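You operate a simulated robot arm through the tools that you are given. There is no shell and no other tool. Be economical: measure what you need, move in short steps, check, and stop when the job is done.

You run a simulated robot arm. Do the job below in one go: nothing can be reset, and whatever is moved stays where it is left.

TASK
Run the orange sack on the belt slowly up to the stop eye.
Fine: set forward and slow and switch the eye on before you start; let the eye stop the belt.

The check looks at the end state, three seconds after you hand in, the way a careful person would. Anything else that was tipped, shoved, dropped, spilled or broken makes it a failure.

THE ROBOT
A 7-joint arm with a two-finger gripper, on a carriage that runs on a rail from [0.001, 0.903] to [-0.001, -0.877] (x, y) and turns from -177 to 155 degrees about z. Base frame: it is fixed where the carriage stands at the start and does not move with it; the origin is on the floor, on the carriage's upright axis, x ahead of it, y to its left, z up. Units: m, degrees, N and s.
With the tool pointing down near the work surface it reaches from about 0.26 to 0.54 m from the robot's upright axis, wherever it stands. Its first joint turns from -166.0 to 166.0 degrees. Places, roughly: belt direction switch [0.7, -0.1, 1]; belt eye switch [0.7, -0.1, 0.9]; belt speed switch [0.7, -0.2, 1]. Payload 2.45 kg.
The tool frame sits at the grasp point (the TCP): z along the fingers, y along the line on which they close. The tips reach 0.023 m beyond it. Largest opening 0.072 m; the body of the gripper starts 0.04 m behind the TCP.
Orientation is that of the tool frame in the base frame, as a unit quaternion [w, x, y, z]. With the fingers straight down and closing along the base's y, the tool's x points along the base's -x, its y along +y and its z along -z.

THE INTERFACE
- The arm moves only by the tool play_rows. Its argument "series" is one flat list of numbers, 7 for each row, row after row: the shift along the tool's x, y, z in m, then the turn, a rotation vector about the tool's x, y, z in degrees, then the finger opening in m, from 0 to 0.072. In form: [x, y, z, wx, wy, wz, claw, x, y, z, wx, wy, wz, claw, ...]. A call has 1 to 20 rows; each row shifts and turns the commanded pose from where the row before left it, along the tool's axes as they then stand. Rows are played at 5 a second. More than 0.05 m and 8.6 degrees between two rows, or a gripper value outside its range, and nothing of the call is played. A pose out of reach is approached as far as the arm can. The call stops where the force on the tool passes 50 N (or 10 N more than at its start, if that is more) or the arm is blocked; 0.2 s more then pass. The fingers move at their own pace (about 0.072 m/s each) and stop on an object; they squeeze with about 25 N. The grip force told is the motor's: it shows also when the fingers shut on nothing. Time passes only in rows, and 0.2 s behind the last, so rows that do not move let the fingers close. It gives the time, the measured TCP pose, the force on the tool (base axes), the opening and the grip force at its end, in the units of the frame above (readings bear some noise), with the torque about the TCP (base axes, N m) and any sound that the robot's microphone picked up.
- Cameras (640 x 400 px; columns grow to the right, rows downward): "scene" is now at [0.0171, 0.1345, 1.5431]; the picture's right is [-0.54, -0.84, 0.00], its down [-0.41, 0.26, -0.87] and it looks along [0.74, -0.47, -0.49] (base axes); focal length 273 px, centre (320, 200). "wrist" rides on the gripper at [0.078, 0.017, -0.066] in the tool frame; the picture's right is [-0.22, 0.98, 0.00], its down [-0.56, -0.12, -0.82] and it looks along [-0.80, -0.18, 0.57] (tool axes); focal length 234 px, centre (320, 200). There is no depth. A picture from a camera that has moved, and an enlarged one, comes with that camera's place and axes in the base frame and with its lens.
- get_image(camera): a new picture of that camera. No time passes.
- slide_trunk(by): slides the trunk up (or, below 0, down) by that many m; the arm and the scene camera ride with it, the base frame stays. It gives what a move gives, with no picture.
- drive_base(legs): drives the robot by 1 to 6 legs, each [ahead, left, turn to the left] in m, m and degrees, along the robot's own axes; the way and the turn of a leg run together, so that a leg with both is an arc; at most 1.5 m and 180 degrees a leg. The arm and the cameras ride along, it lands a little off, and it stops where it bumps. It keeps to its track: a leg is cut to what the track allows. It gives what a move gives.
- pan_tilt(pan, tilt): turns the head with the scene camera to pan (to the left, within 155 degrees either way) and tilt (down, from -29 to 69), counted from straight ahead of the robot. It gives what a move gives.
- zoom(camera, box): a new picture of the part [left, top, right, bottom] of that camera's present view, enlarged. No time passes.
- hand_in(): hands the job in; it is judged then, once.

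Work in short steps. Places have to be worked out from the pictures, the camera data and where the tool is seen: move nearer, look again, correct. Check each grasp and each placing, and mend what went wrong. You have 120 turns and 82 pictures in all, those below and enlarged ones among them. Open the gripper and draw the arm clear of the work before you hand the job in, unless the task says otherwise; then end with one line.

The tools are called after "Call:" by a JSON object that holds its "method" and its "body". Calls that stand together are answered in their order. play_rows: Moves the arm, as the interface text tells. Its arguments: {"type":"object","properties":{"series":{"type":"array"}},"required":["series"]} The other tools are called the same way: slide_trunk (by) slides the trunk up or down; drive_base (legs) drives the base; pan_tilt (pan, tilt) turns the head that bears the scene camera; get_image (camera) takes a picture; zoom (camera, box) takes an enlarged picture of a part of a camera's view; hand_in () hands the job in.

At the start:

```text
t: 0.0
eef_pos: [0.4032, -0.0506, 1.2623]
tool_rot: [0.0, 0.0, 1.0, 0.0]
contact_force: [1.4, 0.2, 0.6]
ft_torque: [0.01, 0.04, -0.02]
finger_gap: 0.0722
gripper_force: 0.0
trunk travel left (down, up): [-0.525, 0.065]
robot x, y, heading: [0.0004, -0.0037, 0.2]
head pan, tilt: [-32.6, 29.1]
```

scene: 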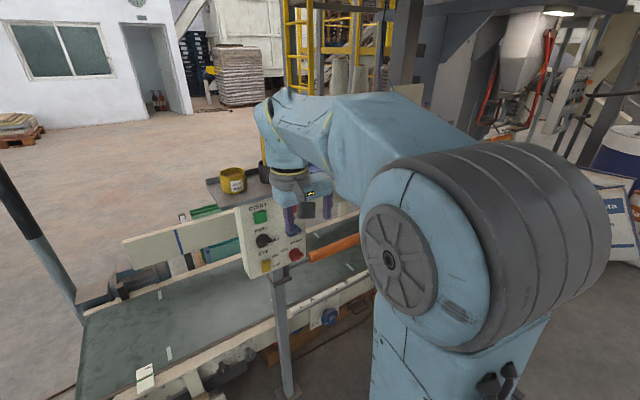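
wrist: 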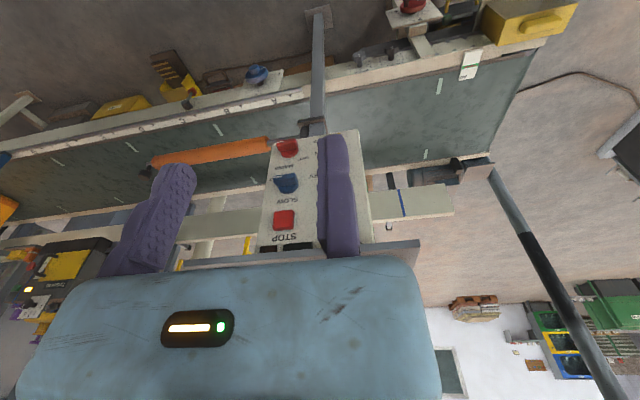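

The control panel is seen partly hidden behind the gripper. I enlarge it first.

Call:
{"method": "zoom", "body": {"camera": "scene", "box": [200, 180, 380, 300]}}

Call:
{"method": "zoom", "body": {"camera": "wrist", "box": [200, 110, 440, 260]}}

```text
3.33 times, centred on (290, 240) of scene
camera zoom: at [0.0171, 0.1345, 1.5431], right [-0.54, -0.84, 0.0], down [-0.41, 0.26, -0.87], along [0.74, -0.47, -0.49], focal length 911 px, centre (420, 67)
```

zoom: 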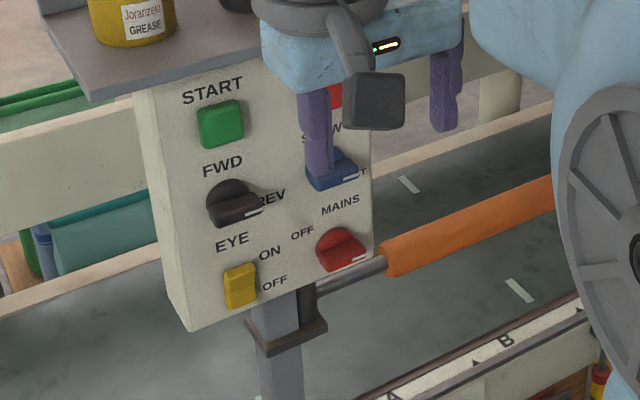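

```text
2.67 times, centred on (320, 185) of wrist
camera zoom: at [0.3259, -0.0332, 1.3283], right [0.22, 0.98, 0.0], down [0.56, -0.12, 0.82], along [0.8, -0.18, -0.57], focal length 624 px, centre (320, 240)
```

zoom: 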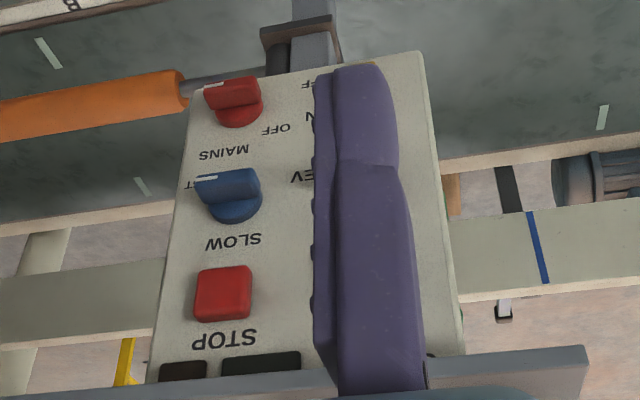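

The knobs stand at REV and FAST, it seems. I look along the belt for the sack, both ways.

Call:
{"method": "pan_tilt", "body": {"pan": -75, "tilt": 30}}

Call:
{"method": "get_image", "body": {"camera": "scene"}}

Call:
{"method": "pan_tilt", "body": {"pan": 15, "tilt": 35}}

Call:
{"method": "get_image", "body": {"camera": "scene"}}

```text
t: 1.1
eef_pos: [0.4025, -0.0508, 1.2629]
tool_rot: [-0.001, 0.001, 1.0, 0.0]
contact_force: [0.0, -0.9, 0.2]
ft_torque: [0.02, 0.01, 0.03]
finger_gap: 0.0719
gripper_force: 0.1
trunk travel left (down, up): [-0.525, 0.065]
robot x, y, heading: [-0.0009, 0.0024, -0.2]
head pan, tilt: [-75.0, 30.0]
```

```text
77 pictures are left
camera scene: at [-0.0359, 0.0961, 1.5417], right [-0.97, -0.26, 0.0], down [-0.13, 0.48, -0.87], along [0.22, -0.84, -0.5], focal length 273 px, centre (320, 200)
```

scene: 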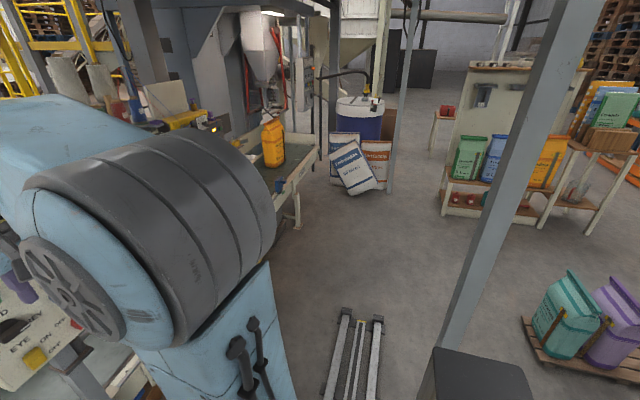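

```text
t: 2.7
eef_pos: [0.4035, -0.0499, 1.2646]
tool_rot: [0.001, 0.0, 1.0, 0.0]
contact_force: [-0.1, 0.3, -0.6]
ft_torque: [0.03, 0.01, -0.02]
finger_gap: 0.0719
gripper_force: 0.2
trunk travel left (down, up): [-0.525, 0.065]
robot x, y, heading: [-0.0002, 0.0029, 0.3]
head pan, tilt: [15.0, 35.0]
```

```text
76 pictures are left
camera scene: at [0.0257, 0.2061, 1.5339], right [0.26, -0.97, 0.0], down [-0.55, -0.15, -0.82], along [0.79, 0.21, -0.57], focal length 273 px, centre (320, 200)
```

scene: 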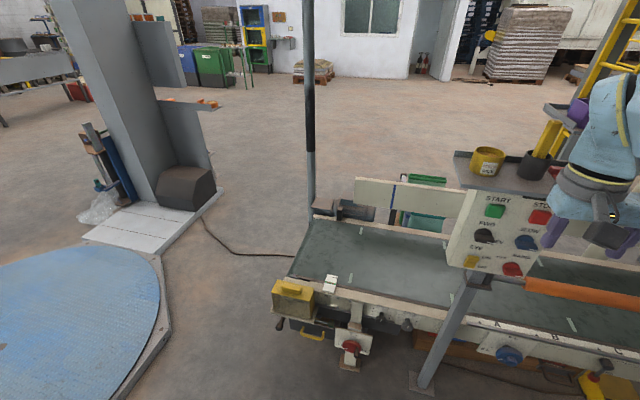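

The orange sack sits at the far (-y) end of the belt. I look closer at the sack, the belt and the orange bar.

Call:
{"method": "zoom", "body": {"camera": "scene", "box": [400, 180, 640, 400]}}

Call:
{"method": "zoom", "body": {"camera": "scene", "box": [260, 180, 440, 380]}}

Call:
{"method": "drive_base", "body": {"legs": [[0, -0.5, 0]]}}

Call:
{"method": "pan_tilt", "body": {"pan": -40, "tilt": 35}}

Call:
{"method": "get_image", "body": {"camera": "scene"}}

```text
1.82 times, centred on (520, 290) of scene
camera zoom: at [0.0257, 0.2061, 1.5339], right [0.26, -0.97, 0.0], down [-0.55, -0.15, -0.82], along [0.79, 0.21, -0.57], focal length 497 px, centre (-44, 36)
```

zoom: 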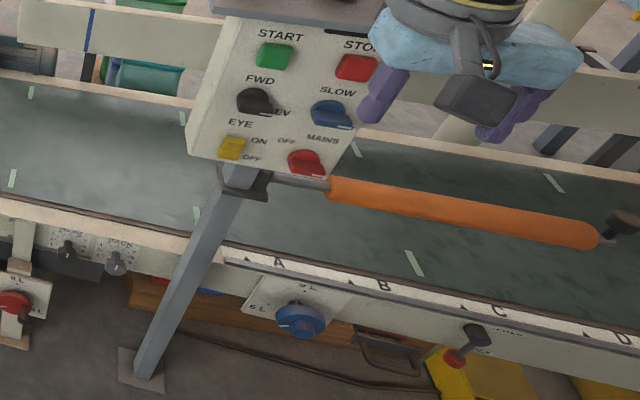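

```text
2.00 times, centred on (350, 280) of scene
camera zoom: at [0.0257, 0.2061, 1.5339], right [0.26, -0.97, 0.0], down [-0.55, -0.15, -0.82], along [0.79, 0.21, -0.57], focal length 547 px, centre (260, 40)
```

zoom: 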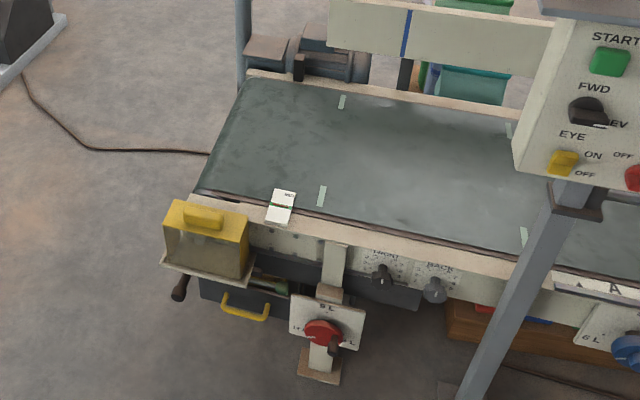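

```text
t: 5.8
eef_pos: [0.4021, -0.5595, 1.2627]
tool_rot: [0.0, 0.001, 1.0, 0.0]
contact_force: [0.7, -0.1, -0.5]
ft_torque: [-0.02, 0.03, 0.0]
finger_gap: 0.072
gripper_force: 0.1
trunk travel left (down, up): [-0.525, 0.065]
robot x, y, heading: [-0.0036, -0.5068, 0.1]
head pan, tilt: [15.0, 35.0]
```

```text
t: 7.0
eef_pos: [0.4016, -0.5587, 1.2625]
tool_rot: [0.0, 0.001, 1.0, 0.001]
contact_force: [-0.3, 0.2, -0.4]
ft_torque: [0.0, -0.03, -0.02]
finger_gap: 0.0718
gripper_force: 0.0
trunk travel left (down, up): [-0.525, 0.065]
robot x, y, heading: [0.0031, -0.5092, -0.3]
head pan, tilt: [-40.0, 35.0]
```

```text
73 pictures are left
camera scene: at [0.0079, -0.3811, 1.5339], right [-0.64, -0.77, 0.0], down [-0.44, 0.37, -0.82], along [0.63, -0.53, -0.57], focal length 273 px, centre (320, 200)
```

scene: 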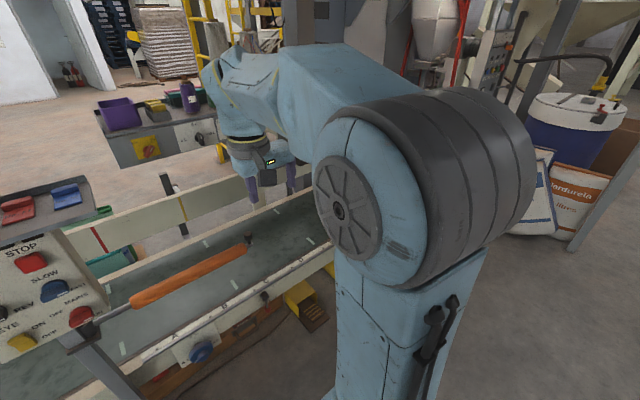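

The shoulder hides the sack. I drive to the -y end and look back along the belt.

Call:
{"method": "drive_base", "body": {"legs": [[0, -0.36, 0]]}}

Call:
{"method": "pan_tilt", "body": {"pan": 0, "tilt": 40}}

Call:
{"method": "get_image", "body": {"camera": "scene"}}

Call:
{"method": "pan_tilt", "body": {"pan": -70, "tilt": 30}}

Call:
{"method": "get_image", "body": {"camera": "scene"}}

Call:
{"method": "get_image", "body": {"camera": "wrist"}}

```text
t: 9.4
eef_pos: [0.4025, -0.9162, 1.2629]
tool_rot: [0.001, 0.002, 1.0, 0.0]
contact_force: [0.6, -0.4, -0.6]
ft_torque: [0.0, 0.01, 0.03]
finger_gap: 0.0718
gripper_force: 0.2
trunk travel left (down, up): [-0.525, 0.065]
robot x, y, heading: [-0.0018, -0.8618, -0.3]
head pan, tilt: [-40.0, 35.0]
```

```text
t: 10.4
eef_pos: [0.4014, -0.9165, 1.2637]
tool_rot: [0.0, 0.002, 1.0, 0.001]
contact_force: [0.2, -0.2, -0.2]
ft_torque: [-0.01, 0.07, -0.01]
finger_gap: 0.0719
gripper_force: 0.1
trunk travel left (down, up): [-0.525, 0.065]
robot x, y, heading: [0.0003, -0.8693, -0.5]
head pan, tilt: [0.0, 40.0]
```

```text
72 pictures are left
camera scene: at [0.0255, -0.6806, 1.5264], right [0.0, -1.0, 0.0], down [-0.64, 0.0, -0.77], along [0.77, 0.0, -0.64], focal length 273 px, centre (320, 200)
```

scene: 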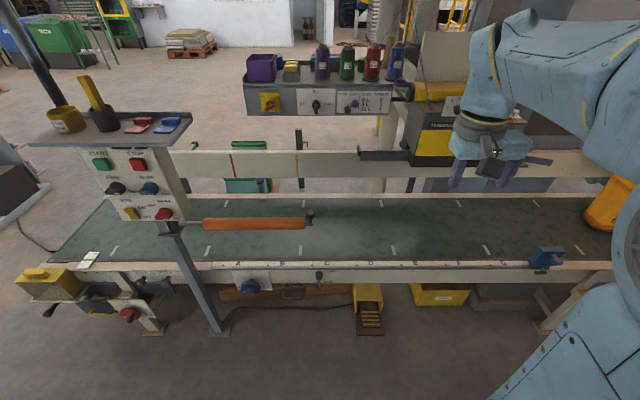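

```text
t: 11.8
eef_pos: [0.4016, -0.9152, 1.2638]
tool_rot: [0.0, 0.002, 1.0, 0.0]
contact_force: [0.3, 1.0, -0.6]
ft_torque: [0.03, 0.02, -0.01]
finger_gap: 0.0723
gripper_force: 0.1
trunk travel left (down, up): [-0.525, 0.065]
robot x, y, heading: [-0.0022, -0.8649, 0.0]
head pan, tilt: [-70.0, 30.0]
```

```text
71 pictures are left
camera scene: at [-0.0287, -0.7653, 1.5417], right [-0.94, -0.34, 0.0], down [-0.17, 0.47, -0.87], along [0.29, -0.81, -0.5], focal length 273 px, centre (320, 200)
```

scene: 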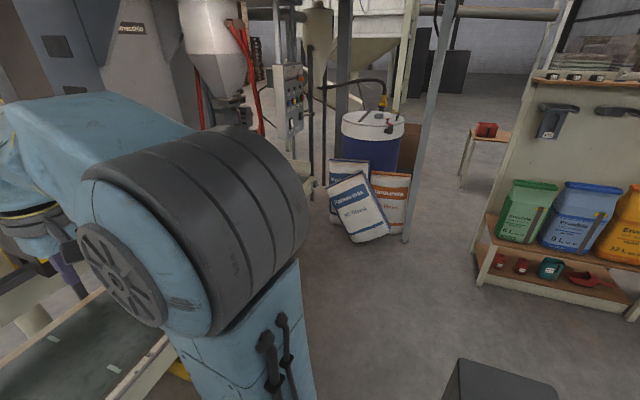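

```text
70 pictures are left
camera wrist: at [0.3252, -0.898, 1.3283], right [0.22, 0.98, 0.0], down [0.56, -0.13, 0.82], along [0.8, -0.18, -0.57], focal length 234 px, centre (320, 200)
```

wrist: 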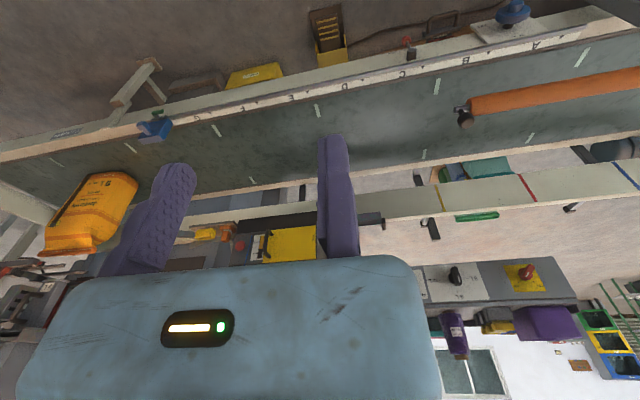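

The sack is at the right end; a blue device sits on the near rail next to it, perhaps the eye. I enlarge it.

Call:
{"method": "zoom", "body": {"camera": "wrist", "box": [0, 80, 240, 260]}}

Call:
{"method": "zoom", "body": {"camera": "wrist", "box": [380, 0, 640, 200]}}

Call:
{"method": "pan_tilt", "body": {"pan": 0, "tilt": 40}}

Call:
{"method": "zoom", "body": {"camera": "scene", "box": [480, 160, 640, 290]}}

Call:
{"method": "zoom", "body": {"camera": "scene", "box": [60, 130, 330, 300]}}

```text
2.22 times, centred on (120, 170) of wrist
camera zoom: at [0.3252, -0.898, 1.3283], right [0.22, 0.98, 0.0], down [0.56, -0.13, 0.82], along [0.8, -0.18, -0.57], focal length 520 px, centre (764, 267)
```

zoom: 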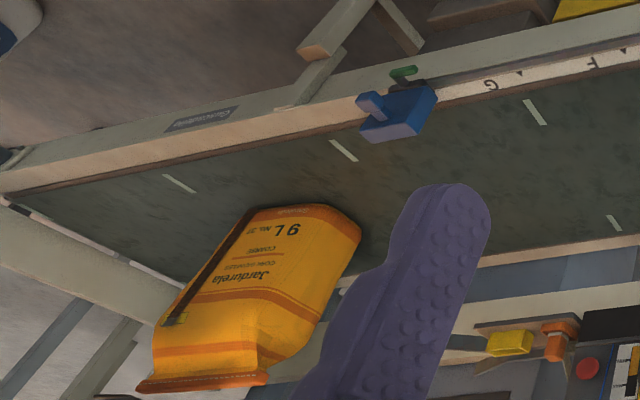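

```text
2.00 times, centred on (510, 100) of wrist
camera zoom: at [0.3252, -0.898, 1.3283], right [0.22, 0.98, 0.0], down [0.56, -0.13, 0.82], along [0.8, -0.18, -0.57], focal length 468 px, centre (-60, 400)
```

zoom: 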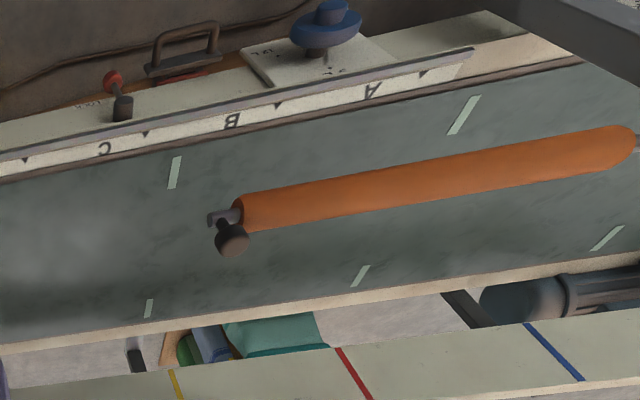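

```text
t: 13.3
eef_pos: [0.403, -0.9144, 1.2626]
tool_rot: [0.0, 0.002, 1.0, 0.0]
contact_force: [-0.4, 0.9, -0.6]
ft_torque: [0.04, -0.02, 0.03]
finger_gap: 0.072
gripper_force: 0.1
trunk travel left (down, up): [-0.525, 0.065]
robot x, y, heading: [-0.0009, -0.864, -0.2]
head pan, tilt: [0.0, 40.0]
```

```text
3.08 times, centred on (560, 225) of scene
camera zoom: at [0.0255, -0.6806, 1.5264], right [0.0, -1.0, 0.0], down [-0.64, 0.0, -0.77], along [0.77, 0.0, -0.64], focal length 841 px, centre (-418, 123)
```

zoom: 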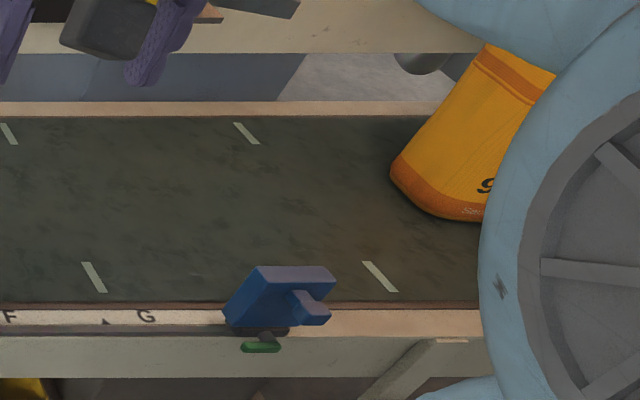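

```text
2.35 times, centred on (195, 215) of scene
camera zoom: at [0.0255, -0.6806, 1.5264], right [0.0, -1.0, 0.0], down [-0.64, 0.0, -0.77], along [0.77, 0.0, -0.64], focal length 643 px, centre (614, 165)
```

zoom: 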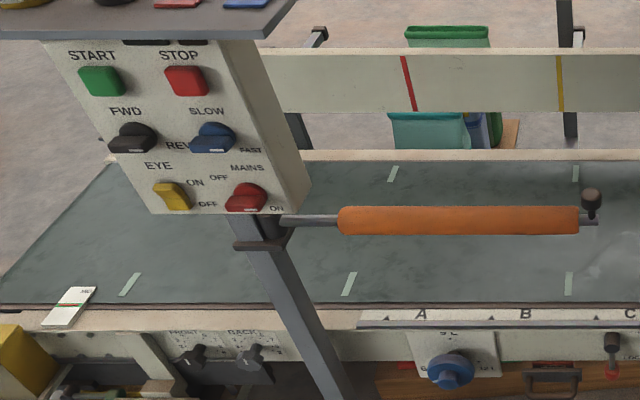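

The blue device on the near rail stands just ahead of the sack, possibly the eye. I check the white card at the +y end, then the rest of the far side for other eye candidates.

Call:
{"method": "zoom", "body": {"camera": "scene", "box": [10, 230, 160, 330]}}

Call:
{"method": "zoom", "body": {"camera": "scene", "box": [240, 60, 440, 200]}}

Call:
{"method": "drive_base", "body": {"legs": [[0, 0.6, 0]]}}

Call:
{"method": "pan_tilt", "body": {"pan": 10, "tilt": 35}}

Call:
{"method": "get_image", "body": {"camera": "scene"}}

```text
4.00 times, centred on (85, 280) of scene
camera zoom: at [0.0255, -0.6806, 1.5264], right [0.0, -1.0, 0.0], down [-0.64, 0.0, -0.77], along [0.77, 0.0, -0.64], focal length 1094 px, centre (1260, -120)
```

zoom: 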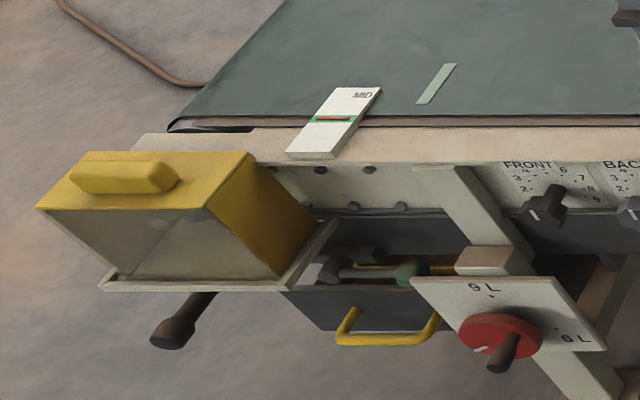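

```text
2.86 times, centred on (340, 130) of scene
camera zoom: at [0.0255, -0.6806, 1.5264], right [0.0, -1.0, 0.0], down [-0.64, 0.0, -0.77], along [0.77, 0.0, -0.64], focal length 781 px, centre (263, 400)
```

zoom: 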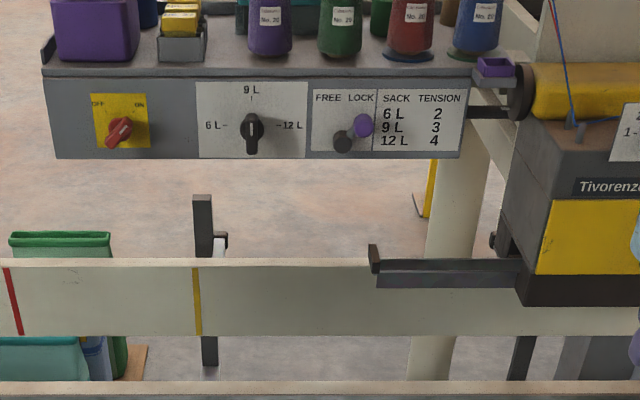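

```text
t: 16.7
eef_pos: [0.4027, -0.3178, 1.2633]
tool_rot: [0.0, 0.003, 1.0, 0.0]
contact_force: [0.1, 0.4, 0.5]
ft_torque: [0.03, -0.01, -0.01]
finger_gap: 0.0719
gripper_force: 0.0
trunk travel left (down, up): [-0.525, 0.065]
robot x, y, heading: [-0.002, -0.2657, -0.2]
head pan, tilt: [0.0, 40.0]
```

```text
t: 17.4
eef_pos: [0.4025, -0.3176, 1.2635]
tool_rot: [0.0, 0.003, 1.0, 0.0]
contact_force: [0.3, 0.0, -0.1]
ft_torque: [0.0, -0.02, -0.01]
finger_gap: 0.0719
gripper_force: 0.0
trunk travel left (down, up): [-0.525, 0.065]
robot x, y, heading: [-0.0026, -0.2661, -0.2]
head pan, tilt: [10.0, 35.0]
```

```text
63 pictures are left
camera scene: at [0.0281, -0.0671, 1.5339], right [0.17, -0.99, 0.0], down [-0.57, -0.1, -0.82], along [0.81, 0.14, -0.57], focal length 273 px, centre (320, 200)
```

scene: 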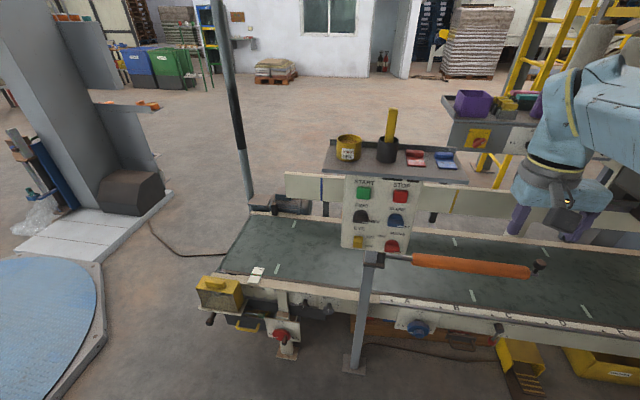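

Now the panel is in clear view. I enlarge it to read the knobs and work out places.

Call:
{"method": "zoom", "body": {"camera": "scene", "box": [320, 130, 480, 270]}}

```text
2.86 times, centred on (400, 200) of scene
camera zoom: at [0.0281, -0.0671, 1.5339], right [0.17, -0.99, 0.0], down [-0.57, -0.1, -0.82], along [0.81, 0.14, -0.57], focal length 781 px, centre (91, 200)
```

zoom: 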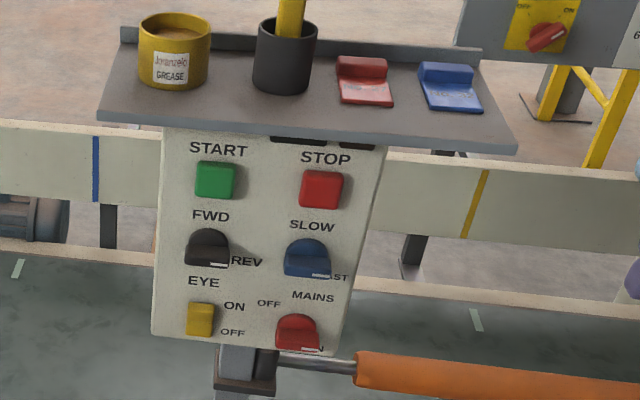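

Triangulating from the three views gives the controls' fronts at x≈0.667: direction (y −0.079, z 1.04), speed (−0.180, 1.036), eye (−0.079, 0.935), start (−0.079, 1.12). The first two point right (REV, FAST), so they need turning to up. I start tilting the tool to horizontal in free space.

Call:
{"method": "play_rows", "body": {"series": [0, 0, 0, 0, -8, 0, 0.072, 0, 0, 0, 0, -8, 0, 0.072, 0, 0, 0, 0, -8, 0, 0.072, 0, 0, 0, 0, -8, 0, 0.072, 0, 0, 0, 0, -8, 0, 0.072, 0, 0, 0, 0, -5, 0, 0.072]}}

```text
t: 18.8
eef_pos: [0.4029, -0.3182, 1.263]
tool_rot: [0.383, 0.003, 0.924, -0.001]
contact_force: [0.2, -0.8, -0.3]
ft_torque: [0.0, 0.01, -0.01]
finger_gap: 0.0719
gripper_force: 0.1
trunk travel left (down, up): [-0.525, 0.065]
robot x, y, heading: [-0.0005, -0.2636, -0.3]
head pan, tilt: [10.0, 35.0]
```

It tracks well; I finish the tilt and begin rolling +90° about the tool axis.

Call:
{"method": "play_rows", "body": {"series": [0, 0, 0, 0, -8, 0, 0.072, 0, 0, 0, 0, -8, 0, 0.072, 0, 0, 0, 0, -8, 0, 0.072, 0, 0, 0, 0, -8, 0, 0.072, 0, 0, 0, 0, -8, 0, 0.072, 0, 0, 0, 0, -5, 0, 0.072]}}

Call:
{"method": "play_rows", "body": {"series": [0, 0, 0, 0, 0, 8.2, 0.072, 0, 0, 0, 0, 0, 8.2, 0.072, 0, 0, 0, 0, 0, 8.2, 0.072, 0, 0, 0, 0, 0, 8.2, 0.072, 0, 0, 0, 0, 0, 8.2, 0.072, 0, 0, 0, 0, 0, 8.2, 0.072, 0, 0, 0, 0, 0, 8.2, 0.072, 0, 0, 0, 0, 0, 8.2, 0.072, 0, 0, 0, 0, 0, 8.2, 0.072, 0, 0, 0, 0, 0, 8.2, 0.072, 0, 0, 0, 0, 0, 8, 0.072]}}

Call:
{"method": "get_image", "body": {"camera": "scene"}}

```text
t: 20.2
eef_pos: [0.4129, -0.3212, 1.2737]
tool_rot: [0.707, 0.001, 0.707, -0.001]
contact_force: [0.3, -0.8, -1.4]
ft_torque: [0.01, -0.02, 0.02]
finger_gap: 0.0724
gripper_force: 0.1
out of reach, approached as far as the arm can: row 6
trunk travel left (down, up): [-0.525, 0.065]
robot x, y, heading: [-0.0025, -0.2644, -0.2]
head pan, tilt: [10.0, 35.0]
```

```text
t: 22.6
eef_pos: [0.4103, -0.3212, 1.2741]
tool_rot: [0.501, 0.502, 0.498, 0.499]
contact_force: [-0.9, 0.4, 0.0]
ft_torque: [0.03, 0.01, 0.0]
finger_gap: 0.0719
gripper_force: 0.0
trunk travel left (down, up): [-0.525, 0.065]
robot x, y, heading: [-0.0024, -0.2655, -0.1]
head pan, tilt: [10.0, 35.0]
```

```text
61 pictures are left
camera scene: at [0.0281, -0.0671, 1.5339], right [0.17, -0.99, 0.0], down [-0.57, -0.1, -0.82], along [0.81, 0.14, -0.57], focal length 273 px, centre (320, 200)
```

scene: 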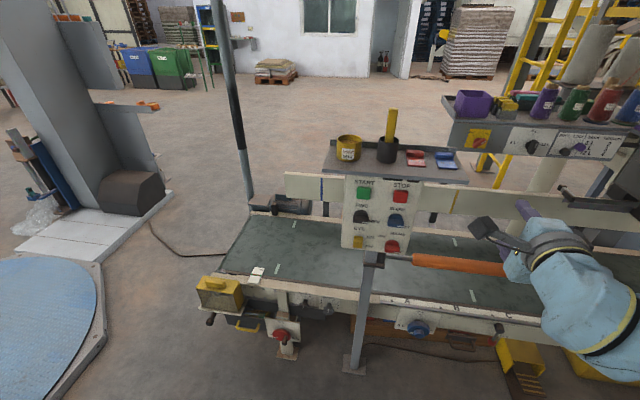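

The tool is now horizontal, closing vertically, camera to the left. I lower the trunk and drive so the TCP faces the direction knob, still well short of the panel.

Call:
{"method": "slide_trunk", "body": {"by": -0.235}}

Call:
{"method": "drive_base", "body": {"legs": [[0, 0.24, 0]]}}

Call:
{"method": "get_image", "body": {"camera": "wrist"}}

Call:
{"method": "get_image", "body": {"camera": "scene"}}

```text
t: 25.1
eef_pos: [0.4108, -0.3206, 1.0413]
tool_rot: [0.502, 0.501, 0.499, 0.498]
contact_force: [0.4, -0.6, -0.6]
ft_torque: [0.0, 0.04, -0.03]
finger_gap: 0.072
gripper_force: 0.0
trunk travel left (down, up): [-0.29, 0.3]
robot x, y, heading: [0.004, -0.2658, -0.2]
head pan, tilt: [10.0, 35.0]
```

```text
t: 26.9
eef_pos: [0.4109, -0.0761, 1.0398]
tool_rot: [0.499, 0.5, 0.5, 0.5]
contact_force: [0.0, 0.1, 0.2]
ft_torque: [0.01, 0.03, 0.04]
finger_gap: 0.0722
gripper_force: 0.1
trunk travel left (down, up): [-0.29, 0.3]
robot x, y, heading: [0.0001, -0.0261, 0.0]
head pan, tilt: [10.0, 35.0]
```

```text
60 pictures are left
camera wrist: at [0.346, 0.002, 1.057], right [0.0, -0.22, 0.98], down [-0.82, -0.56, -0.12], along [0.58, -0.8, -0.18], focal length 234 px, centre (320, 200)
```

wrist: 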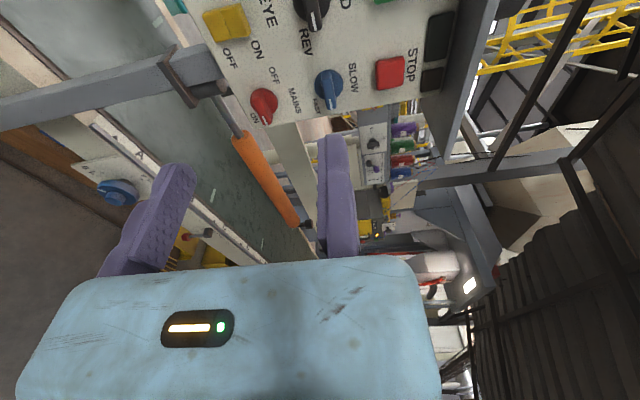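

```text
59 pictures are left
camera scene: at [0.0268, 0.1759, 1.2989], right [0.18, -0.98, 0.0], down [-0.56, -0.1, -0.82], along [0.81, 0.14, -0.57], focal length 273 px, centre (320, 200)
```

scene: 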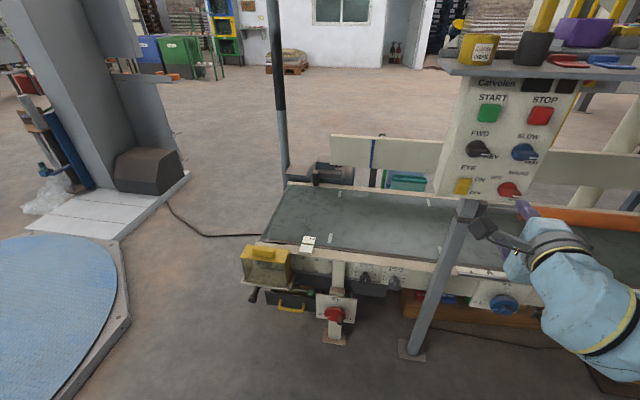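

I enlarge both views of the knobs to fix the direction knob's place better.

Call:
{"method": "zoom", "body": {"camera": "wrist", "box": [190, 0, 450, 140]}}

Call:
{"method": "zoom", "body": {"camera": "scene", "box": [430, 60, 590, 210]}}

```text
2.46 times, centred on (320, 70) of wrist
camera zoom: at [0.346, 0.002, 1.057], right [0.0, -0.22, 0.98], down [-0.82, -0.56, -0.12], along [0.58, -0.8, -0.18], focal length 576 px, centre (320, 520)
```

zoom: 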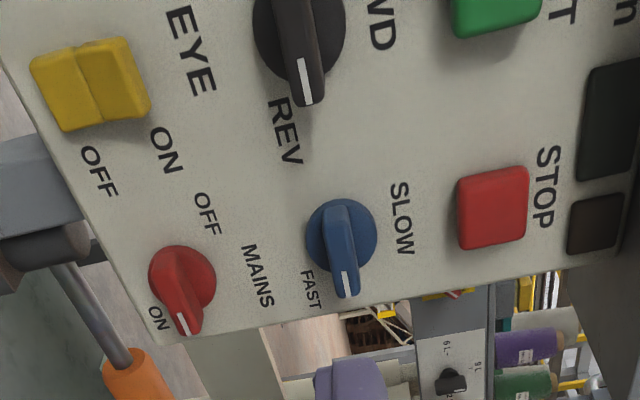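

```text
2.67 times, centred on (510, 135) of scene
camera zoom: at [0.0268, 0.1759, 1.2989], right [0.18, -0.98, 0.0], down [-0.56, -0.1, -0.82], along [0.81, 0.14, -0.57], focal length 729 px, centre (-187, 373)
```

zoom: 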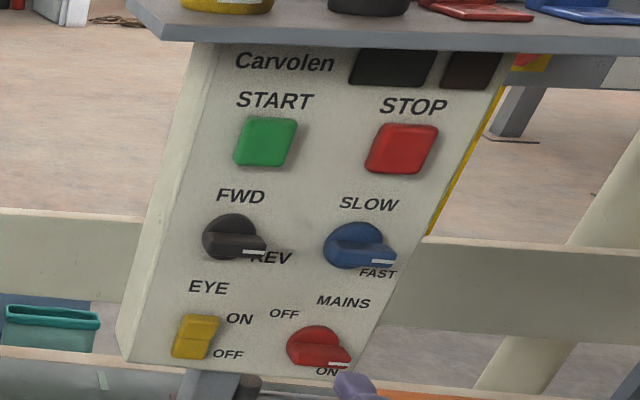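

The knob centre comes out at about (0.665, −0.077, 1.032), 4 cm across with a 1.1 cm bar; panel face at x≈0.69. I move ahead to x≈0.60, aligned, and look.

Call:
{"method": "play_rows", "body": {"series": [0, -0.008, 0.04, 0, 0, 0, 0.072, 0, 0, 0.05, 0, 0, 0, 0.072, 0, 0, 0.05, 0, 0, 0, 0.072, 0, 0, 0.045, 0, 0, 0, 0.072]}}

Call:
{"method": "get_image", "body": {"camera": "wrist"}}

Call:
{"method": "zoom", "body": {"camera": "scene", "box": [430, 60, 590, 210]}}

```text
t: 27.9
eef_pos: [0.5979, -0.0732, 1.0335]
tool_rot: [0.499, 0.499, 0.5, 0.501]
contact_force: [-0.6, -0.2, 0.1]
ft_torque: [-0.02, 0.02, 0.01]
finger_gap: 0.0721
gripper_force: 0.1
trunk travel left (down, up): [-0.29, 0.3]
robot x, y, heading: [0.0034, -0.0224, 0.2]
head pan, tilt: [10.0, 35.0]
```

```text
56 pictures are left
camera wrist: at [0.5318, 0.0026, 1.0506], right [0.0, -0.22, 0.98], down [-0.82, -0.56, -0.13], along [0.58, -0.8, -0.18], focal length 234 px, centre (320, 200)
```

wrist: 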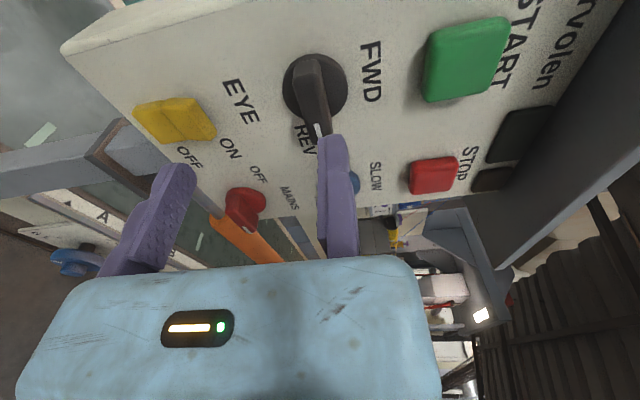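

```text
2.67 times, centred on (510, 135) of scene
camera zoom: at [0.0259, 0.1755, 1.299], right [0.18, -0.98, 0.0], down [-0.56, -0.1, -0.82], along [0.81, 0.14, -0.57], focal length 729 px, centre (-187, 373)
```

zoom: 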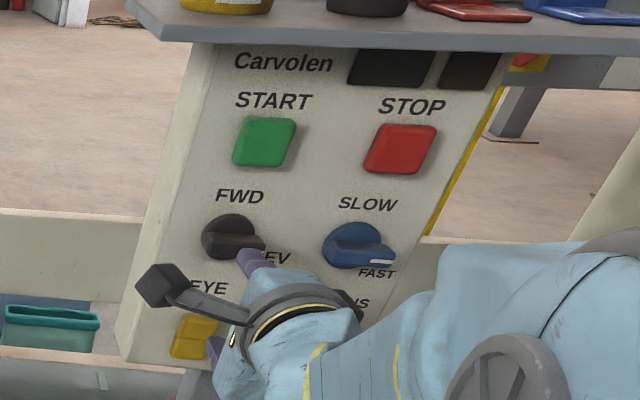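

Knob centre reads (y −0.076, z 1.031), matching. I nudge by 3 mm, advance to x≈0.65 and close gently on the bar.

Call:
{"method": "play_rows", "body": {"series": [-0.003, -0.003, 0.02, 0, 0, 0, 0.072, 0, 0, 0.02, 0, 0, 0, 0.072, 0, 0, 0.012, 0, 0, 0, 0.072]}}

Call:
{"method": "get_image", "body": {"camera": "wrist"}}

```text
t: 28.5
eef_pos: [0.6245, -0.0785, 1.0306]
tool_rot: [0.498, 0.501, 0.501, 0.5]
contact_force: [-56.0, 8.5, 4.3]
ft_torque: [-0.07, -0.3, -0.23]
finger_gap: 0.072
gripper_force: 0.1
trunk travel left (down, up): [-0.29, 0.3]
robot x, y, heading: [0.0037, -0.0234, 0.0]
head pan, tilt: [10.0, 35.0]
stopped in row 2: the force on the tool passed its limit at 86 N (the readings are from after the stop); the commanded pose is now the measured one
```

```text
54 pictures are left
camera wrist: at [0.5593, -0.0001, 1.0482], right [0.0, -0.22, 0.98], down [-0.82, -0.56, -0.12], along [0.57, -0.8, -0.18], focal length 234 px, centre (320, 200)
```

wrist: 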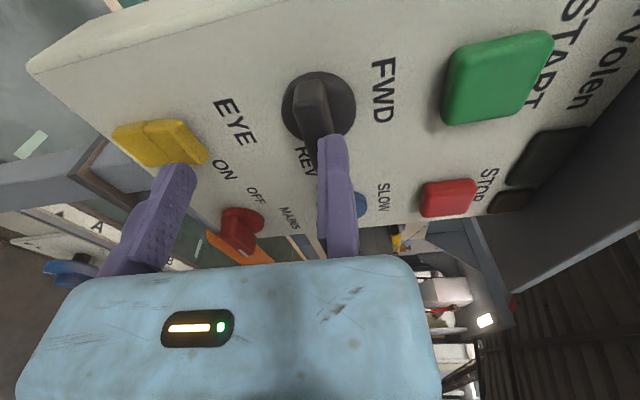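

Contact at the tip, 4 mm above the knob's axis by the torque. Comparing predicted and seen fingertip pixels in both cameras, the real finger centre sits about 0.03 m toward tool −y from the reported TCP, so the upper finger hit the knob. I back off, shift up 0.033 and look.

Call:
{"method": "play_rows", "body": {"series": [0, 0, -0.04, 0, 0, 0, 0.072, 0.002, 0.034, 0, 0, 0, 0, 0.072]}}

Call:
{"method": "get_image", "body": {"camera": "wrist"}}

Call:
{"method": "zoom", "body": {"camera": "scene", "box": [430, 60, 590, 210]}}

```text
t: 29.1
eef_pos: [0.5902, -0.0772, 1.0596]
tool_rot: [0.497, 0.503, 0.502, 0.498]
contact_force: [0.9, 0.6, -0.4]
ft_torque: [0.0, -0.04, 0.0]
finger_gap: 0.072
gripper_force: 0.1
trunk travel left (down, up): [-0.29, 0.3]
robot x, y, heading: [0.0012, -0.0256, 0.3]
head pan, tilt: [10.0, 35.0]
```

```text
53 pictures are left
camera wrist: at [0.5252, 0.0007, 1.0774], right [0.01, -0.22, 0.98], down [-0.82, -0.56, -0.12], along [0.57, -0.8, -0.19], focal length 234 px, centre (320, 200)
```

wrist: 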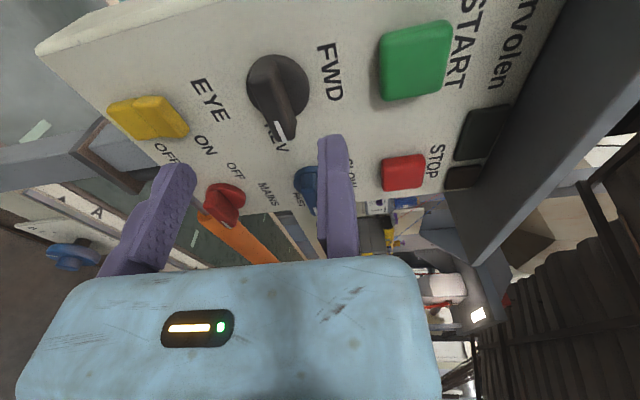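

```text
2.67 times, centred on (510, 135) of scene
camera zoom: at [0.0271, 0.176, 1.2989], right [0.18, -0.98, 0.0], down [-0.56, -0.1, -0.82], along [0.81, 0.14, -0.57], focal length 729 px, centre (-187, 373)
```

zoom: 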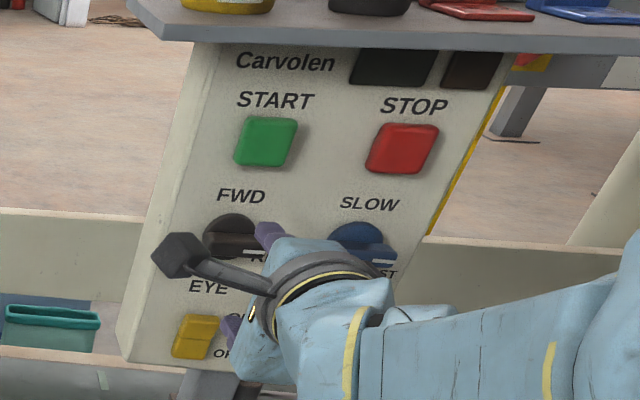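

The gripper now nearly straddles the knob; it should be a little higher still (~8 mm). I raise and read back.

Call:
{"method": "play_rows", "body": {"series": [0, 0.006, 0.01, 0, 0, 0, 0.072, 0, 0, 0, 0, 0, 0, 0.072]}}

Call:
{"method": "zoom", "body": {"camera": "wrist", "box": [130, 20, 370, 200]}}

```text
t: 29.7
eef_pos: [0.6002, -0.0762, 1.0674]
tool_rot: [0.497, 0.502, 0.502, 0.498]
contact_force: [0.4, 0.8, -0.1]
ft_torque: [0.0, -0.01, -0.03]
finger_gap: 0.072
gripper_force: 0.1
trunk travel left (down, up): [-0.29, 0.3]
robot x, y, heading: [0.0021, -0.0233, 0.1]
head pan, tilt: [10.0, 35.0]
```

```text
2.22 times, centred on (250, 110) of wrist
camera zoom: at [0.5352, 0.0009, 1.0843], right [0.01, -0.22, 0.98], down [-0.82, -0.56, -0.12], along [0.57, -0.8, -0.19], focal length 520 px, centre (476, 400)
```

zoom: 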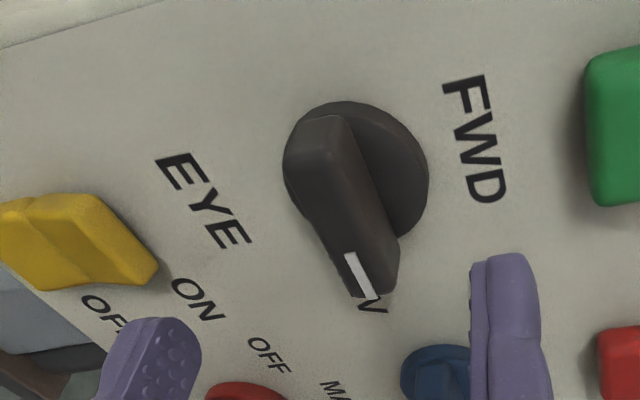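

Aligned. I advance until the tips are about 1.2 cm past the bar's front, then close.

Call:
{"method": "play_rows", "body": {"series": [0, 0, 0.02, 0, 0, 0, 0.072, 0, 0, 0.015, 0, 0, 0, 0.072, 0, 0, 0.004, 0, 0, 0, 0.072]}}

Call:
{"method": "play_rows", "body": {"series": [0, 0, 0, 0, 0, 0, 0.04, 0, 0, 0, 0, 0, 0, 0.02, 0, 0, 0, 0, 0, 0, 0.01, 0, 0, 0, 0, 0, 0, 0.0]}}

Call:
{"method": "get_image", "body": {"camera": "wrist"}}

```text
t: 30.5
eef_pos: [0.64, -0.075, 1.067]
tool_rot: [0.497, 0.502, 0.502, 0.499]
contact_force: [-0.2, -0.9, -0.1]
ft_torque: [-0.02, -0.01, -0.02]
finger_gap: 0.072
gripper_force: 0.0
trunk travel left (down, up): [-0.29, 0.3]
robot x, y, heading: [-0.0022, -0.0203, 0.4]
head pan, tilt: [10.0, 35.0]
```

```text
t: 31.5
eef_pos: [0.6408, -0.0761, 1.0635]
tool_rot: [0.494, 0.505, 0.505, 0.497]
contact_force: [-6.0, 1.2, -25.9]
ft_torque: [-0.01, 0.47, -0.08]
finger_gap: 0.0407
gripper_force: 25.3
trunk travel left (down, up): [-0.29, 0.3]
robot x, y, heading: [-0.0012, -0.0239, 0.5]
head pan, tilt: [10.0, 35.0]
```

```text
50 pictures are left
camera wrist: at [0.5754, 0.0022, 1.0815], right [0.02, -0.22, 0.98], down [-0.82, -0.56, -0.11], along [0.57, -0.8, -0.19], focal length 234 px, centre (320, 200)
```

wrist: 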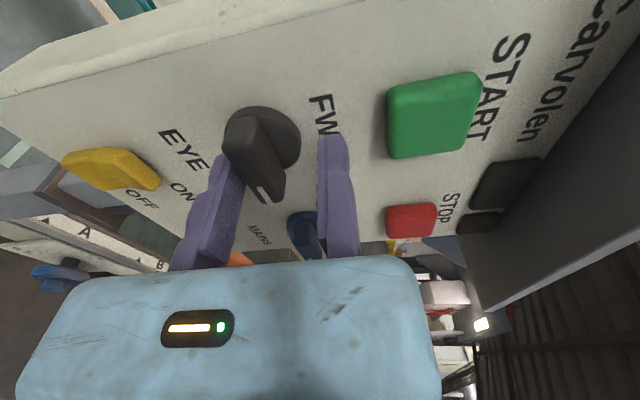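

Only the lower finger moves: the tool's +y finger stays put with its face at the TCP (y≈0). So the jaw acts like a vice with a fixed upper pad. I open, back off, and set the fixed pad just above the bar (bar z≈1.024–1.038).

Call:
{"method": "play_rows", "body": {"series": [0, 0, 0, 0, 0, 0, 0.06, 0, 0, 0, 0, 0, 0, 0.06, 0, 0, -0.04, 0, 0, 0, 0.06, 0, 0, 0, 0, 0, 0, 0.06]}}

Call:
{"method": "get_image", "body": {"camera": "wrist"}}

```text
t: 32.5
eef_pos: [0.5994, -0.0742, 1.0676]
tool_rot: [0.497, 0.502, 0.502, 0.499]
contact_force: [-0.2, 0.0, -0.7]
ft_torque: [-0.01, -0.02, 0.0]
finger_gap: 0.0602
gripper_force: 0.1
trunk travel left (down, up): [-0.29, 0.3]
robot x, y, heading: [0.003, -0.0257, 0.2]
head pan, tilt: [10.0, 35.0]
```

```text
49 pictures are left
camera wrist: at [0.5333, 0.0022, 1.0863], right [0.01, -0.22, 0.98], down [-0.82, -0.56, -0.12], along [0.57, -0.8, -0.18], focal length 234 px, centre (320, 200)
```

wrist: 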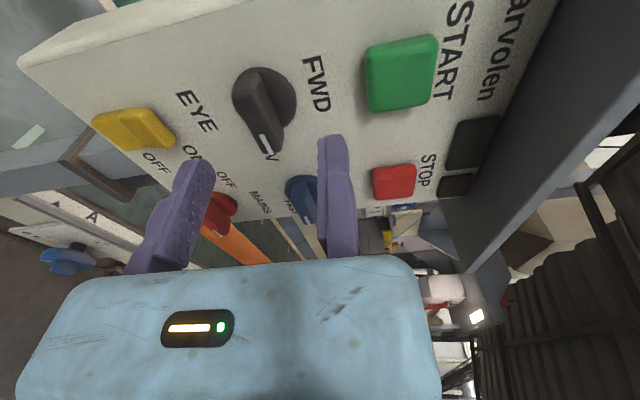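

Confirmed. I lower by 0.026, advance to x≈0.634 and close on the bar.

Call:
{"method": "play_rows", "body": {"series": [-0.001, -0.026, 0, 0, 0, 0, 0.06, 0, 0, 0.02, 0, 0, 0, 0.06, 0, 0, 0.015, 0, 0, 0, 0.06]}}

Call:
{"method": "play_rows", "body": {"series": [0, 0, 0, 0, 0, 0, 0.04, 0, 0, 0, 0, 0, 0, 0.02, 0, 0, 0, 0, 0, 0, 0.01, 0, 0, 0, 0, 0, 0, 0.005]}}

Call:
{"method": "get_image", "body": {"camera": "wrist"}}

```text
t: 33.3
eef_pos: [0.6336, -0.075, 1.0425]
tool_rot: [0.497, 0.503, 0.502, 0.499]
contact_force: [0.3, -1.2, 0.1]
ft_torque: [0.04, 0.01, -0.01]
finger_gap: 0.0601
gripper_force: 0.1
trunk travel left (down, up): [-0.29, 0.3]
robot x, y, heading: [-0.0013, -0.0273, 0.0]
head pan, tilt: [10.0, 35.0]
```

```text
t: 34.3
eef_pos: [0.6353, -0.0763, 1.0409]
tool_rot: [0.496, 0.503, 0.503, 0.498]
contact_force: [-3.7, 0.6, -9.8]
ft_torque: [-0.09, 0.17, 0.01]
finger_gap: 0.0176
gripper_force: 9.4
trunk travel left (down, up): [-0.29, 0.3]
robot x, y, heading: [-0.0026, -0.027, 0.5]
head pan, tilt: [10.0, 35.0]
```

```text
48 pictures are left
camera wrist: at [0.5687, 0.0017, 1.058], right [0.01, -0.22, 0.98], down [-0.82, -0.56, -0.12], along [0.57, -0.8, -0.19], focal length 234 px, centre (320, 200)
```

wrist: 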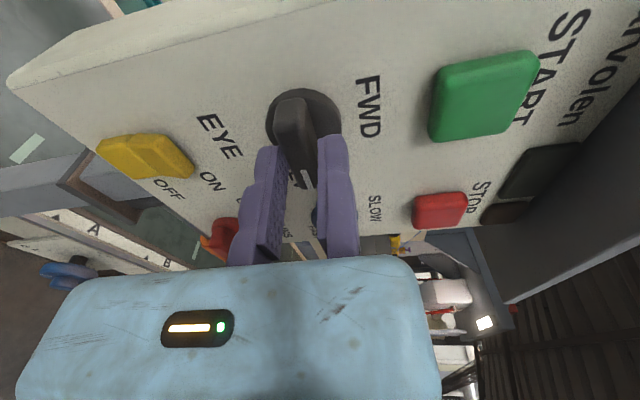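

The bar is gripped at 0.0176 m. I lower 2 mm to centre, and turn −41° about the bar's centre, watching the forces.

Call:
{"method": "play_rows", "body": {"series": [0, -0.002, 0, 0, 0, 0, 0.005, 0.0011, 0, 0, 0, 0, -8, 0.005, 0.0011, 0, 0, 0, 0, -8, 0.005, 0.0011, 0, 0, 0, 0, -8, 0.005, 0.0011, 0, 0, 0, 0, -8, 0.005, 0.0011, 0, 0, 0, 0, -8, 0.005]}}

Call:
{"method": "get_image", "body": {"camera": "wrist"}}

```text
t: 35.7
eef_pos: [0.6345, -0.0721, 1.0377]
tool_rot: [0.637, 0.3, 0.644, 0.299]
contact_force: [1.8, -4.0, -7.2]
ft_torque: [0.05, 0.04, -0.11]
finger_gap: 0.0167
gripper_force: 8.6
trunk travel left (down, up): [-0.29, 0.3]
robot x, y, heading: [-0.0024, -0.0209, 0.1]
head pan, tilt: [10.0, 35.0]
```

```text
47 pictures are left
camera wrist: at [0.5691, -0.0025, 1.0015], right [0.01, 0.46, 0.89], down [-0.82, -0.51, 0.27], along [0.58, -0.73, 0.37], focal length 234 px, centre (320, 200)
```

wrist: 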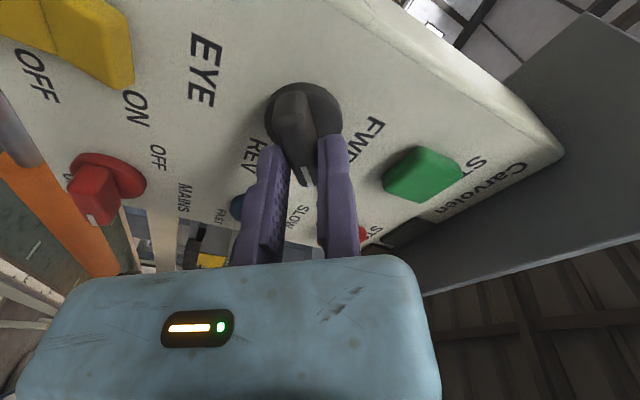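

The knob turns with the jaws. I turn on by another 48°.

Call:
{"method": "play_rows", "body": {"series": [0.0011, 0, 0, 0, 0, -8, 0.005, 0.0011, 0, 0, 0, 0, -8, 0.005, 0.0011, 0, 0, 0, 0, -8, 0.005, 0.0011, 0, 0, 0, 0, -8, 0.005, 0.0011, 0, 0, 0, 0, -8, 0.005, 0.0011, 0, 0, 0, 0, -8, 0.005]}}

Call:
{"method": "get_image", "body": {"camera": "wrist"}}

```text
t: 37.1
eef_pos: [0.6355, -0.0703, 1.0321]
tool_rot: [0.704, 0.012, 0.71, 0.013]
contact_force: [1.3, -7.9, -3.1]
ft_torque: [-0.01, 0.03, -0.14]
finger_gap: 0.0152
gripper_force: 7.4
trunk travel left (down, up): [-0.29, 0.3]
robot x, y, heading: [0.0003, -0.0279, 0.1]
head pan, tilt: [10.0, 35.0]
```

```text
46 pictures are left
camera wrist: at [0.5689, -0.0498, 0.9556], right [0.0, 0.97, 0.25], down [-0.81, -0.15, 0.56], along [0.58, -0.21, 0.79], focal length 234 px, centre (320, 200)
```

wrist: 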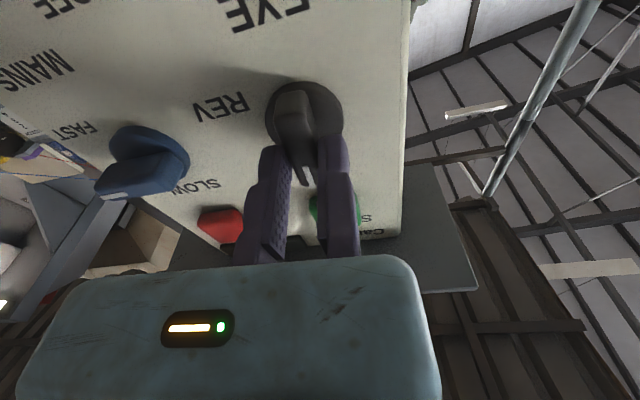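

The bar is nearly upright. I open, back off straight, and check.

Call:
{"method": "play_rows", "body": {"series": [0, 0, 0, 0, 0, 0, 0.03, 0, 0, 0, 0, 0, 0, 0.05, 0, 0, -0.04, 0, 0, 0, 0.06, 0, 0, -0.02, 0, 0, 0, 0.06]}}

Call:
{"method": "get_image", "body": {"camera": "wrist"}}

Call:
{"method": "zoom", "body": {"camera": "scene", "box": [430, 60, 590, 210]}}

```text
t: 38.1
eef_pos: [0.5731, -0.0691, 1.0326]
tool_rot: [0.704, 0.012, 0.71, 0.014]
contact_force: [0.7, -0.8, -0.5]
ft_torque: [-0.02, 0.01, 0.01]
finger_gap: 0.0601
gripper_force: 0.0
trunk travel left (down, up): [-0.29, 0.3]
robot x, y, heading: [-0.0009, -0.0211, 0.0]
head pan, tilt: [10.0, 35.0]
```

```text
45 pictures are left
camera wrist: at [0.5075, -0.0491, 0.9564], right [0.0, 0.97, 0.25], down [-0.81, -0.15, 0.56], along [0.58, -0.21, 0.79], focal length 234 px, centre (320, 200)
```

wrist: 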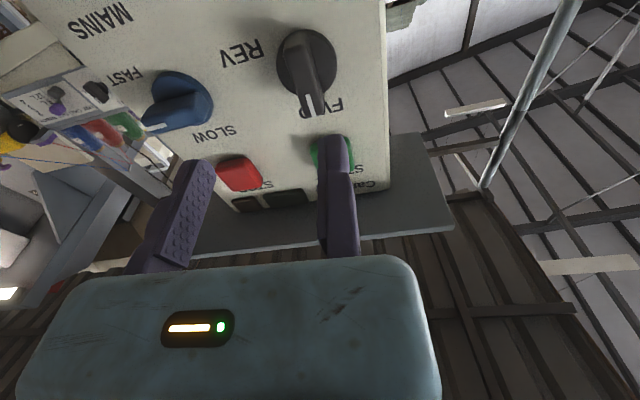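

```text
2.67 times, centred on (510, 135) of scene
camera zoom: at [0.0271, 0.176, 1.2989], right [0.18, -0.98, 0.0], down [-0.56, -0.1, -0.82], along [0.81, 0.14, -0.57], focal length 729 px, centre (-187, 373)
```

zoom: 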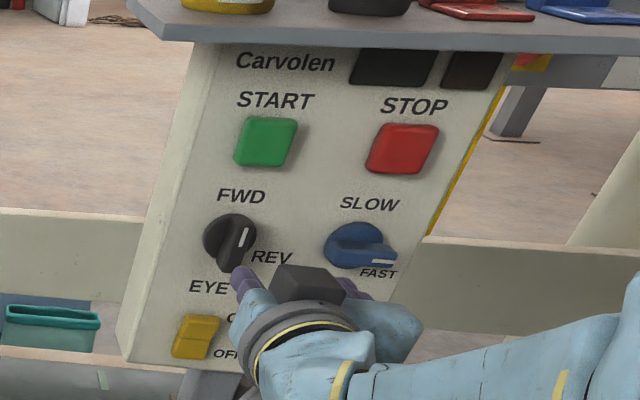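

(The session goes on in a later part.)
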